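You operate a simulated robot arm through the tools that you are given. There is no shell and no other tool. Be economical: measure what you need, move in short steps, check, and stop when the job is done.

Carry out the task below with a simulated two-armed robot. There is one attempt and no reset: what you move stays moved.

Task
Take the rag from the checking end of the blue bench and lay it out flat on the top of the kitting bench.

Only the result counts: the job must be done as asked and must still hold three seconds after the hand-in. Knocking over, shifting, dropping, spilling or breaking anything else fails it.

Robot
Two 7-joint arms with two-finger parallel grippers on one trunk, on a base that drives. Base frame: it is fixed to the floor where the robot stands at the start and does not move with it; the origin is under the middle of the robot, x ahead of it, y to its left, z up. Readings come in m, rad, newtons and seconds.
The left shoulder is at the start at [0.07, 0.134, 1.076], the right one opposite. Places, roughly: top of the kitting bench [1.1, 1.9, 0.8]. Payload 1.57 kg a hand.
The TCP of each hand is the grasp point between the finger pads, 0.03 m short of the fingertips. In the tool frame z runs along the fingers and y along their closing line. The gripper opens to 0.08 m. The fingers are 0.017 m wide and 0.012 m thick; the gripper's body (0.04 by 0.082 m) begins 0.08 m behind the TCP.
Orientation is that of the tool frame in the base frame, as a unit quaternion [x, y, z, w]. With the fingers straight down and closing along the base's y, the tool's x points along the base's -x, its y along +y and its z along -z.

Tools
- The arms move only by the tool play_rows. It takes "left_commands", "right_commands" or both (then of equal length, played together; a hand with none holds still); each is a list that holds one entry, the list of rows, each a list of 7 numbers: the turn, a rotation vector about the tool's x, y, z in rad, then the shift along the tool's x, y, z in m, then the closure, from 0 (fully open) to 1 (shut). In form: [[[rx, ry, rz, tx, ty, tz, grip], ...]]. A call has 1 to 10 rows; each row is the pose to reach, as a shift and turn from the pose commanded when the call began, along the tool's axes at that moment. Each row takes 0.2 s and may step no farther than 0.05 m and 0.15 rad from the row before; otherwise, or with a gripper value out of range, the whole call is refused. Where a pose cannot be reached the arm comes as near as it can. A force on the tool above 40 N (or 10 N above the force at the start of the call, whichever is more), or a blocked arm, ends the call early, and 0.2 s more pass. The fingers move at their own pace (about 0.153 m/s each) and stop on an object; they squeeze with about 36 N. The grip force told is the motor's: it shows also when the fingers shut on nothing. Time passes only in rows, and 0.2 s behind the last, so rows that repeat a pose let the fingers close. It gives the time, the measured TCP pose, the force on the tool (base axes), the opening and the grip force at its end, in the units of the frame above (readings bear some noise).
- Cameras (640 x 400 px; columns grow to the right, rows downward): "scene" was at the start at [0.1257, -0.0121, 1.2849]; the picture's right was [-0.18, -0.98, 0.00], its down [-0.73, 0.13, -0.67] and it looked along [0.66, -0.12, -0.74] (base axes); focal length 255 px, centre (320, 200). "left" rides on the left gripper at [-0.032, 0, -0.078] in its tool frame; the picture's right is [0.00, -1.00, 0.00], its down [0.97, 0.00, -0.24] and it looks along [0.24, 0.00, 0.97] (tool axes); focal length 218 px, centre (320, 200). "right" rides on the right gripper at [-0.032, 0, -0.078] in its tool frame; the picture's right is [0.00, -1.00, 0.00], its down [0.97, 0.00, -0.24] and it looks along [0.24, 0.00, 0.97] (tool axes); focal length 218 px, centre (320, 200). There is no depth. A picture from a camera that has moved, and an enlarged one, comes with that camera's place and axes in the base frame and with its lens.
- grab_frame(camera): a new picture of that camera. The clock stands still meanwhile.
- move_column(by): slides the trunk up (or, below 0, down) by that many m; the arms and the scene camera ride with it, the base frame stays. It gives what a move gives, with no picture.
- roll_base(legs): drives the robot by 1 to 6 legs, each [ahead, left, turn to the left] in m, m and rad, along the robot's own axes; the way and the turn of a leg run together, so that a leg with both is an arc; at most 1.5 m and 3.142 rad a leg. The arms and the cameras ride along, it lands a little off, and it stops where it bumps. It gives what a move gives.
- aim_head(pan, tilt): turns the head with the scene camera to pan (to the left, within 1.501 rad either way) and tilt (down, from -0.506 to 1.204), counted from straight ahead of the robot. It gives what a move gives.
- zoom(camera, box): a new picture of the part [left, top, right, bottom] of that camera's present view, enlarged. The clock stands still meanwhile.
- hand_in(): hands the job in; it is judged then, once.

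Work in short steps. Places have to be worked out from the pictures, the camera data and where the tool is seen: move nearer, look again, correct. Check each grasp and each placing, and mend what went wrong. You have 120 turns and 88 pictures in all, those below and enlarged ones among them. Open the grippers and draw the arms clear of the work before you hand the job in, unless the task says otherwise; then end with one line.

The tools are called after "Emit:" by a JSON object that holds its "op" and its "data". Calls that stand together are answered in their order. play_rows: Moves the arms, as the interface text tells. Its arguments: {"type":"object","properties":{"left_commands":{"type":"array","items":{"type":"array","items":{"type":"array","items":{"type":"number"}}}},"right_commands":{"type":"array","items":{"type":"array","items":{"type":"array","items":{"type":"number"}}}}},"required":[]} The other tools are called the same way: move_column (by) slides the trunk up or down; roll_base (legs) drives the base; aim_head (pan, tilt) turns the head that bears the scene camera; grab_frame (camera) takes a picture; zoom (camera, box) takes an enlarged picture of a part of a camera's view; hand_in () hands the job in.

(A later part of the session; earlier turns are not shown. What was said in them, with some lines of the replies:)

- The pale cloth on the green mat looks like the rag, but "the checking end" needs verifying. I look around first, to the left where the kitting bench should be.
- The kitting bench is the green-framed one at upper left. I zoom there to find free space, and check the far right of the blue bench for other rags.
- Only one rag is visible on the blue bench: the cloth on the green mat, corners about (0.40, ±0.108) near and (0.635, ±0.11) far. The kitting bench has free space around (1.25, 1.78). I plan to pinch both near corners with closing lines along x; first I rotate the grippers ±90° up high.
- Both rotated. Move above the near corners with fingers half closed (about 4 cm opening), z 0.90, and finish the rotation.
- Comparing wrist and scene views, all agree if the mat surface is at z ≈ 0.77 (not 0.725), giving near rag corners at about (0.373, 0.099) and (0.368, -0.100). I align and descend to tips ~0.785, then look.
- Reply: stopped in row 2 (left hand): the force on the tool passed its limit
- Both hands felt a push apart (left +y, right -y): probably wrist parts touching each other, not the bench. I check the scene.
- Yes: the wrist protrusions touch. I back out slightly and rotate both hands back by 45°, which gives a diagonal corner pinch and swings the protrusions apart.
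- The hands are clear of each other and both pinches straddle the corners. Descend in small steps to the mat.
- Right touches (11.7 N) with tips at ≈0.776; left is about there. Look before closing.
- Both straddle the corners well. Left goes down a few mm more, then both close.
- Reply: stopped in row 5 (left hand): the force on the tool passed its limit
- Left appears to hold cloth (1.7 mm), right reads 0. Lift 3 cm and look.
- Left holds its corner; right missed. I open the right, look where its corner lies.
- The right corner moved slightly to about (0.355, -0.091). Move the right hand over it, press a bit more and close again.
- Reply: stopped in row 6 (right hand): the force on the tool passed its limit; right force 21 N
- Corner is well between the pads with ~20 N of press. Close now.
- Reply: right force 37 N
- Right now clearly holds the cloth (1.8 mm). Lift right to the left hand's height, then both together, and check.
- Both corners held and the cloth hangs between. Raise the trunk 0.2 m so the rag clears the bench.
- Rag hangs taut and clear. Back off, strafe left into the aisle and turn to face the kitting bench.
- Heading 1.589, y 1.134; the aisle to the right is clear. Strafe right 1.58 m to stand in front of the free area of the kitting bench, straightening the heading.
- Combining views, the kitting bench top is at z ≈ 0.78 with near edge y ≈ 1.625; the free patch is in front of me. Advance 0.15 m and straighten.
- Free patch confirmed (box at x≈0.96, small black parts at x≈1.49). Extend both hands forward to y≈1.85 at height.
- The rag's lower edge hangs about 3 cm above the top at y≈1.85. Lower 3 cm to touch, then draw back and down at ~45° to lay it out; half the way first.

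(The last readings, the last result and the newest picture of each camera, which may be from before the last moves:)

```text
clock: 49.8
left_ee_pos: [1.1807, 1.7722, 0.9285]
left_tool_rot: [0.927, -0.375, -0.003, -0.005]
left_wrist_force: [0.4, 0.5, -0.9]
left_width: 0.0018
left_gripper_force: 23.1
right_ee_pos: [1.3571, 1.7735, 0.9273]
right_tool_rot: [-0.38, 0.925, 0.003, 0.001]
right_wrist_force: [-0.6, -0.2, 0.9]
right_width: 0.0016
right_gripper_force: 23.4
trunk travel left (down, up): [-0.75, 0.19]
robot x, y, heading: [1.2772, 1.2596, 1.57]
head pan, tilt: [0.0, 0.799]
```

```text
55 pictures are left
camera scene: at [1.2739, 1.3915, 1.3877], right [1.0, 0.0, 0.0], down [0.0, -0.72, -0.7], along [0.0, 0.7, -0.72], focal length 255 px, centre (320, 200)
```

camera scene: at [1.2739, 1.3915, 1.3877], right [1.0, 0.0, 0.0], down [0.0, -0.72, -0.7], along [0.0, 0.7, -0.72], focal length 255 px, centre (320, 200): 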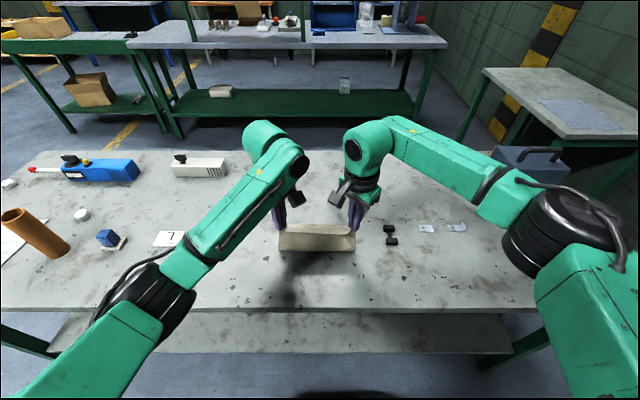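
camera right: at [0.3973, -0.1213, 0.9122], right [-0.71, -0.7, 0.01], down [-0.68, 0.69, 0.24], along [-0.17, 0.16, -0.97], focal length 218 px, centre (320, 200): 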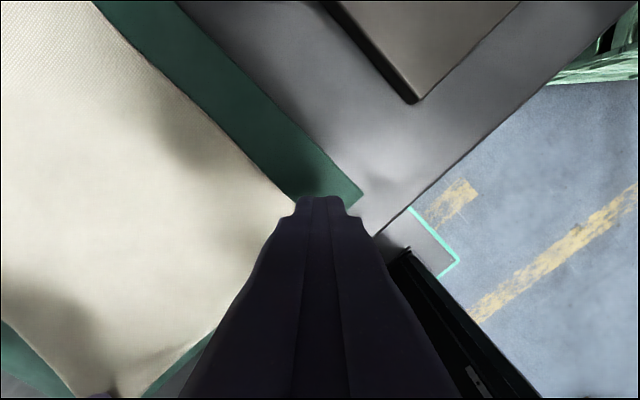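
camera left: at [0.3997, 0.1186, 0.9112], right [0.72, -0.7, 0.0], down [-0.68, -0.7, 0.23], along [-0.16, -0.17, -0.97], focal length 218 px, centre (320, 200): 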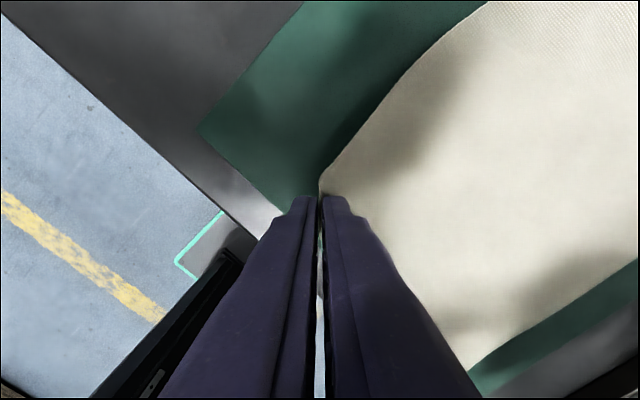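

Halfway. I zoom to check how the lower part is lying.

Emit:
{"op": "zoom", "data": {"camera": "scene", "box": [240, 180, 400, 300]}}

Emit:
{"op": "grab_frame", "data": {"camera": "right"}}

```text
3.33 times, centred on (320, 240) of scene
camera zoom: at [1.2739, 1.3915, 1.3877], right [1.0, 0.0, 0.0], down [0.0, -0.72, -0.7], along [0.0, 0.7, -0.72], focal length 849 px, centre (320, 67)
```

zoom: 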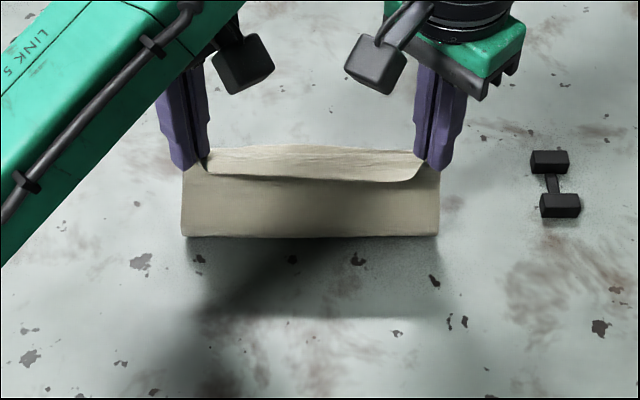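

```text
53 pictures are left
camera right: at [1.3814, 1.7957, 1.006], right [0.7, -0.71, 0.0], down [-0.69, -0.68, 0.23], along [-0.17, -0.16, -0.97], focal length 218 px, centre (320, 200)
```

right: 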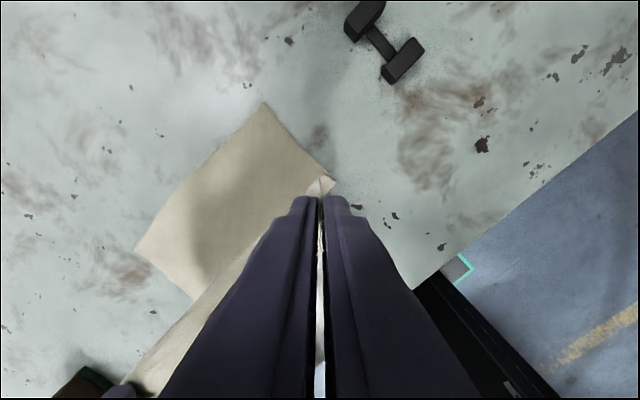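

The far part is lying forward on the bench, far edge at y≈1.866. Continue down and back.

Emit:
{"op": "play_rows", "data": {"left_commands": [[[0, 0, 0, 0.0139, 0.0144, 0.018, 1], [0, 0, 0, 0.0278, 0.0288, 0.037, 1], [0, 0, 0, 0.0417, 0.0432, 0.056, 1], [0, 0, 0, 0.0556, 0.0576, 0.075, 1], [0, 0, 0, 0.0695, 0.072, 0.092, 1], [0, 0, 0, 0.0792, 0.082, 0.103, 1], [0, 0, 0, 0.082, 0.0848, 0.11, 1]]], "right_commands": [[[0, 0, 0, 0.0141, -0.0142, 0.018, 1], [0, 0, 0, 0.0282, -0.0284, 0.037, 1], [0, 0, 0, 0.0423, -0.0426, 0.056, 1], [0, 0, 0, 0.0564, -0.0568, 0.075, 1], [0, 0, 0, 0.0705, -0.071, 0.092, 1], [0, 0, 0, 0.0804, -0.081, 0.102, 1], [0, 0, 0, 0.0832, -0.0838, 0.109, 1]]]}}

Emit:
{"op": "grab_frame", "data": {"camera": "scene"}}

Emit:
{"op": "grab_frame", "data": {"camera": "right"}}

Emit:
{"op": "grab_frame", "data": {"camera": "left"}}

```text
clock: 51.3
left_ee_pos: [1.1821, 1.6609, 0.8308]
left_tool_rot: [0.927, -0.374, -0.006, -0.019]
left_wrist_force: [-0.3, -4.0, 21.5]
left_width: 0.0014
left_gripper_force: 23.2
right_ee_pos: [1.3545, 1.6599, 0.8311]
right_tool_rot: [-0.379, 0.925, 0.013, 0.0]
right_wrist_force: [1.8, -3.1, 19.7]
right_width: 0.0013
right_gripper_force: 23.2
trunk travel left (down, up): [-0.75, 0.19]
robot x, y, heading: [1.2795, 1.2658, 1.573]
head pan, tilt: [0.0, 0.799]
stopped in row 7 (left hand): the force on the tool passed its limit (the readings are from after the stop); the commanded pose is now the measured one
```

```text
52 pictures are left
camera scene: at [1.2738, 1.3862, 1.3886], right [1.0, 0.0, 0.0], down [0.0, -0.71, -0.7], along [0.0, 0.7, -0.71], focal length 255 px, centre (320, 200)
```

scene: 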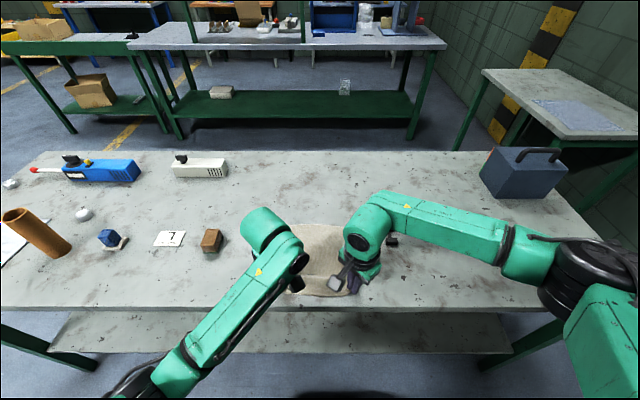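

```text
51 pictures are left
camera right: at [1.3795, 1.6811, 0.9096], right [0.7, -0.71, -0.02], down [-0.69, -0.69, 0.23], along [-0.18, -0.15, -0.97], focal length 218 px, centre (320, 200)
```

right: 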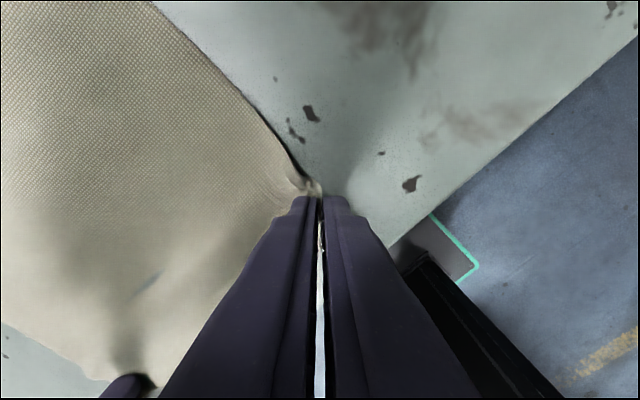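

```text
50 pictures are left
camera left: at [1.159, 1.6806, 0.9093], right [0.69, 0.72, 0.03], down [0.7, -0.68, 0.22], along [0.18, -0.13, -0.98], focal length 218 px, centre (320, 200)
```

left: 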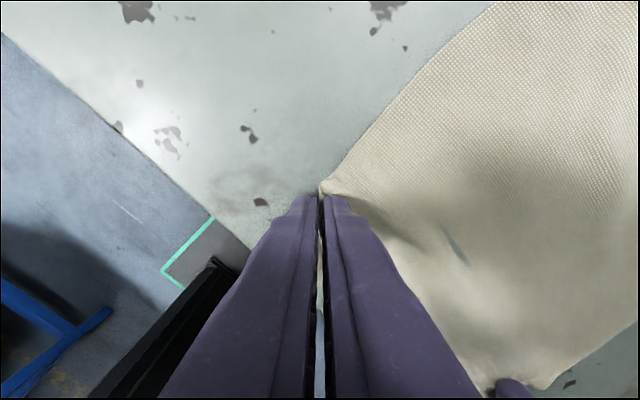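

Tips touched the top at z≈0.80 and the rag is laid out. Ease up 4 mm, tension diagonally outward 8 mm, then open gently.

Emit:
{"op": "play_rows", "data": {"left_commands": [[[0, 0, 0, 0, 0, -0.004, 1], [0, 0, 0, 0, 0.004, -0.004, 1], [0, 0, 0, 0, 0.008, -0.004, 1], [0, 0, 0, 0, 0.008, -0.005, 0.9], [0, 0, 0, 0, 0.008, -0.006, 0.7], [0, 0, 0, 0, 0.008, -0.006, 0.5], [0, 0, 0, 0, 0.008, -0.006, 0.5]]], "right_commands": [[[0, 0, 0, 0, 0, -0.004, 1], [0, 0, 0, 0, -0.004, -0.004, 1], [0, 0, 0, 0, -0.008, -0.004, 1], [0, 0, 0, 0, -0.008, -0.005, 0.9], [0, 0, 0, 0, -0.008, -0.006, 0.7], [0, 0, 0, 0, -0.008, -0.006, 0.5], [0, 0, 0, 0, -0.008, -0.006, 0.5]]]}}

Emit:
{"op": "grab_frame", "data": {"camera": "right"}}

Emit:
{"op": "grab_frame", "data": {"camera": "left"}}

```text
clock: 52.9
left_ee_pos: [1.1755, 1.657, 0.8318]
left_tool_rot: [0.927, -0.374, -0.004, -0.014]
left_wrist_force: [-0.2, 0.3, 0.0]
left_width: 0.0399
left_gripper_force: 0.1
right_ee_pos: [1.3605, 1.6562, 0.8329]
right_tool_rot: [-0.379, 0.925, 0.009, 0.001]
right_wrist_force: [0.3, -0.7, 0.0]
right_width: 0.0399
right_gripper_force: 0.1
trunk travel left (down, up): [-0.75, 0.19]
robot x, y, heading: [1.2732, 1.2583, 1.568]
head pan, tilt: [0.0, 0.799]
```

```text
49 pictures are left
camera right: at [1.3854, 1.6788, 0.9108], right [0.7, -0.71, -0.02], down [-0.69, -0.69, 0.23], along [-0.18, -0.15, -0.97], focal length 218 px, centre (320, 200)
```

right: 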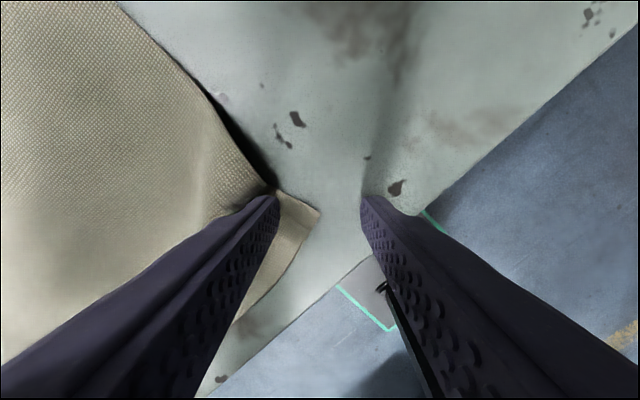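

```text
48 pictures are left
camera left: at [1.1524, 1.6787, 0.9102], right [0.69, 0.72, 0.02], down [0.7, -0.68, 0.22], along [0.17, -0.14, -0.97], focal length 218 px, centre (320, 200)
```

left: 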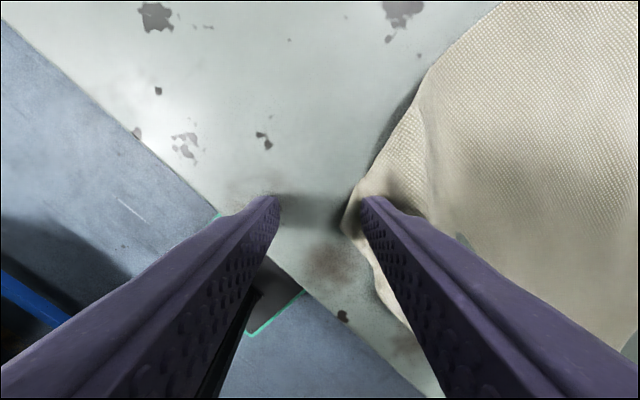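

Opening nudged the corners inward a bit. Raise both hands 6 cm and see how the cloth settles.

Emit:
{"op": "play_rows", "data": {"left_commands": [[[0, 0, 0, 0, 0, -0.02, 0.5], [0, 0, 0, 0, 0, -0.04, 0.5], [0, 0, 0, 0, 0, -0.07, 0.5], [0, 0, 0, 0, 0, -0.07, 0.5]]], "right_commands": [[[0, 0, 0, 0, 0, -0.02, 0.5], [0, 0, 0, 0, 0, -0.04, 0.5], [0, 0, 0, 0, 0, -0.07, 0.5], [0, 0, 0, 0, 0, -0.07, 0.5]]]}}

Emit:
{"op": "grab_frame", "data": {"camera": "right"}}

Emit:
{"op": "grab_frame", "data": {"camera": "left"}}

```text
clock: 53.9
left_ee_pos: [1.1764, 1.657, 0.9025]
left_tool_rot: [0.927, -0.374, -0.004, -0.014]
left_wrist_force: [0.2, -0.4, -0.3]
left_width: 0.04
left_gripper_force: 0.0
right_ee_pos: [1.3602, 1.6545, 0.9026]
right_tool_rot: [-0.38, 0.925, 0.009, 0.001]
right_wrist_force: [0.7, -0.1, -0.5]
right_width: 0.0403
right_gripper_force: 0.0
trunk travel left (down, up): [-0.75, 0.19]
robot x, y, heading: [1.2757, 1.2601, 1.577]
head pan, tilt: [0.0, 0.799]
```

```text
47 pictures are left
camera right: at [1.3859, 1.6771, 0.9812], right [0.7, -0.71, -0.02], down [-0.69, -0.69, 0.23], along [-0.18, -0.15, -0.97], focal length 218 px, centre (320, 200)
```

right: 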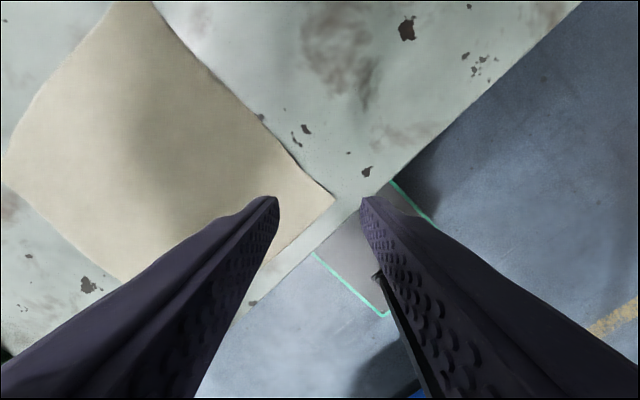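

```text
46 pictures are left
camera left: at [1.1525, 1.6769, 0.9797], right [0.69, 0.72, 0.02], down [0.7, -0.68, 0.22], along [0.17, -0.14, -0.97], focal length 218 px, centre (320, 200)
```

left: 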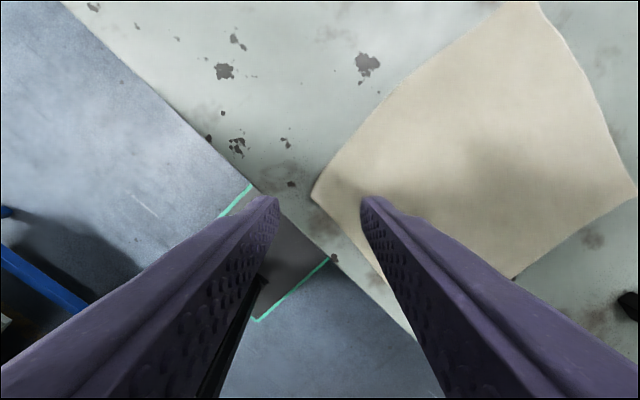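

The rag settled flat. Raise the trunk, back away, and look at the whole.

Emit:
{"op": "move_column", "data": {"by": 0.17}}

Emit:
{"op": "roll_base", "data": {"legs": [[-0.2, 0, 0]]}}

Emit:
{"op": "aim_head", "data": {"pan": 0.0, "tilt": 0.75}}

Emit:
{"op": "grab_frame", "data": {"camera": "scene"}}

Emit:
{"op": "zoom", "data": {"camera": "scene", "box": [220, 160, 420, 285]}}

```text
clock: 55.8
left_ee_pos: [1.1757, 1.6552, 1.072]
left_tool_rot: [0.927, -0.374, -0.004, -0.015]
left_wrist_force: [0.1, 0.7, -0.1]
left_width: 0.0399
left_gripper_force: 0.0
right_ee_pos: [1.3608, 1.6554, 1.0716]
right_tool_rot: [-0.38, 0.925, 0.009, 0.001]
right_wrist_force: [-1.2, 0.1, 0.0]
right_width: 0.0401
right_gripper_force: 0.2
trunk travel left (down, up): [-0.92, 0.02]
robot x, y, heading: [1.2798, 1.2614, 1.57]
head pan, tilt: [0.0, 0.799]
```

```text
clock: 57.4
left_ee_pos: [1.1762, 1.4594, 1.0696]
left_tool_rot: [0.927, -0.374, -0.005, -0.012]
left_wrist_force: [-0.1, 0.2, 0.0]
left_width: 0.0398
left_gripper_force: 0.1
right_ee_pos: [1.3626, 1.4592, 1.0703]
right_tool_rot: [-0.378, 0.926, 0.008, 0.001]
right_wrist_force: [0.2, -0.4, 0.2]
right_width: 0.04
right_gripper_force: 0.0
trunk travel left (down, up): [-0.92, 0.02]
robot x, y, heading: [1.2752, 1.0583, 1.572]
head pan, tilt: [0.0, 0.799]
```

```text
clock: 58.0
left_ee_pos: [1.1765, 1.4573, 1.0712]
left_tool_rot: [0.927, -0.375, -0.005, -0.013]
left_wrist_force: [-0.3, -0.6, -0.5]
left_width: 0.0402
left_gripper_force: 0.0
right_ee_pos: [1.3618, 1.457, 1.0727]
right_tool_rot: [-0.378, 0.926, 0.009, 0.001]
right_wrist_force: [-0.3, 0.0, -0.4]
right_width: 0.04
right_gripper_force: 0.1
trunk travel left (down, up): [-0.92, 0.02]
robot x, y, heading: [1.275, 1.0585, 1.57]
head pan, tilt: [0.0, 0.75]
```

```text
45 pictures are left
camera scene: at [1.2739, 1.1969, 1.5613], right [1.0, 0.0, 0.0], down [0.0, -0.68, -0.73], along [0.0, 0.73, -0.68], focal length 255 px, centre (320, 200)
```

scene: 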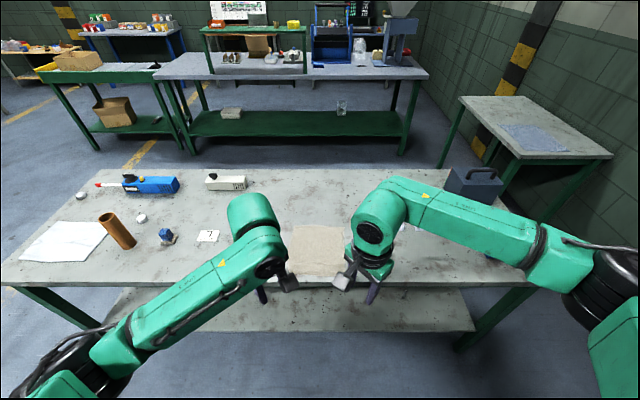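

```text
3.20 times, centred on (320, 222) of scene
camera zoom: at [1.2739, 1.1969, 1.5613], right [1.0, 0.0, 0.0], down [0.0, -0.68, -0.73], along [0.0, 0.73, -0.68], focal length 815 px, centre (320, 128)
```

zoom: 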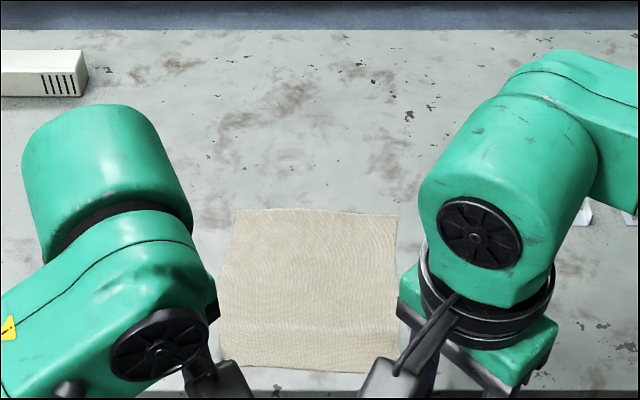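

The rag lies flat and whole on the bench. Open the grippers fully, and back off a touch for a last check of the objects hidden behind the arms.

Emit:
{"op": "play_rows", "data": {"left_commands": [[[0, 0, 0, 0, 0, 0, 0], [0, 0, 0, 0, 0, 0, 0]]], "right_commands": [[[0, 0, 0, 0, 0, 0, 0], [0, 0, 0, 0, 0, 0, 0]]]}}

Emit:
{"op": "roll_base", "data": {"legs": [[-0.12, 0, 0]]}}

Emit:
{"op": "grab_frame", "data": {"camera": "scene"}}

```text
clock: 58.6
left_ee_pos: [1.1769, 1.4572, 1.0722]
left_tool_rot: [0.927, -0.375, -0.004, -0.015]
left_wrist_force: [-0.5, 0.6, 0.2]
left_width: 0.0801
left_gripper_force: 0.1
right_ee_pos: [1.361, 1.4562, 1.0722]
right_tool_rot: [-0.379, 0.925, 0.008, 0.002]
right_wrist_force: [0.6, 0.5, 0.9]
right_width: 0.0801
right_gripper_force: 0.1
trunk travel left (down, up): [-0.92, 0.02]
robot x, y, heading: [1.2748, 1.06, 1.569]
head pan, tilt: [0.0, 0.75]
```

```text
clock: 59.9
left_ee_pos: [1.1776, 1.3412, 1.0685]
left_tool_rot: [0.927, -0.374, -0.004, -0.013]
left_wrist_force: [-0.2, 0.4, 0.0]
left_width: 0.0801
left_gripper_force: 0.0
right_ee_pos: [1.3624, 1.3401, 1.0696]
right_tool_rot: [-0.379, 0.925, 0.008, 0.001]
right_wrist_force: [0.6, -0.3, -1.1]
right_width: 0.0801
right_gripper_force: 0.1
trunk travel left (down, up): [-0.92, 0.02]
robot x, y, heading: [1.2763, 0.9418, 1.572]
head pan, tilt: [0.0, 0.75]
```

```text
43 pictures are left
camera scene: at [1.2739, 1.0814, 1.5611], right [1.0, 0.0, 0.0], down [0.0, -0.68, -0.73], along [0.0, 0.73, -0.68], focal length 255 px, centre (320, 200)
```

scene: 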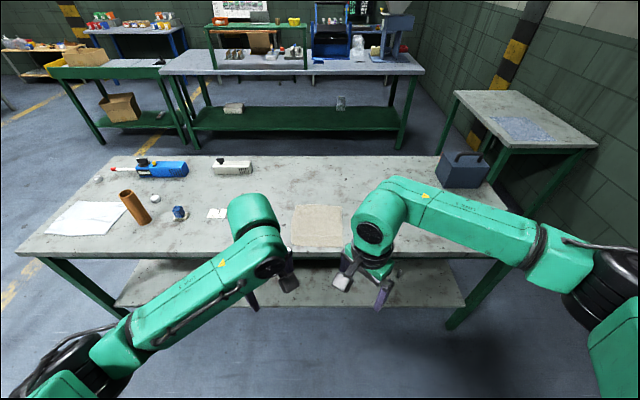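

The rag lies flat on the kitting bench and nothing I can see there has moved; the arms are clear and the grippers open. Hand in.

Emit:
{"op": "hand_in", "data": {}}

```text
The job is handed in.
```

The rag from the blue bench is laid out flat on the kitting bench. As far as the pictures show, nothing else moved, though in the last ones the arms hid the small box and black parts beside it.
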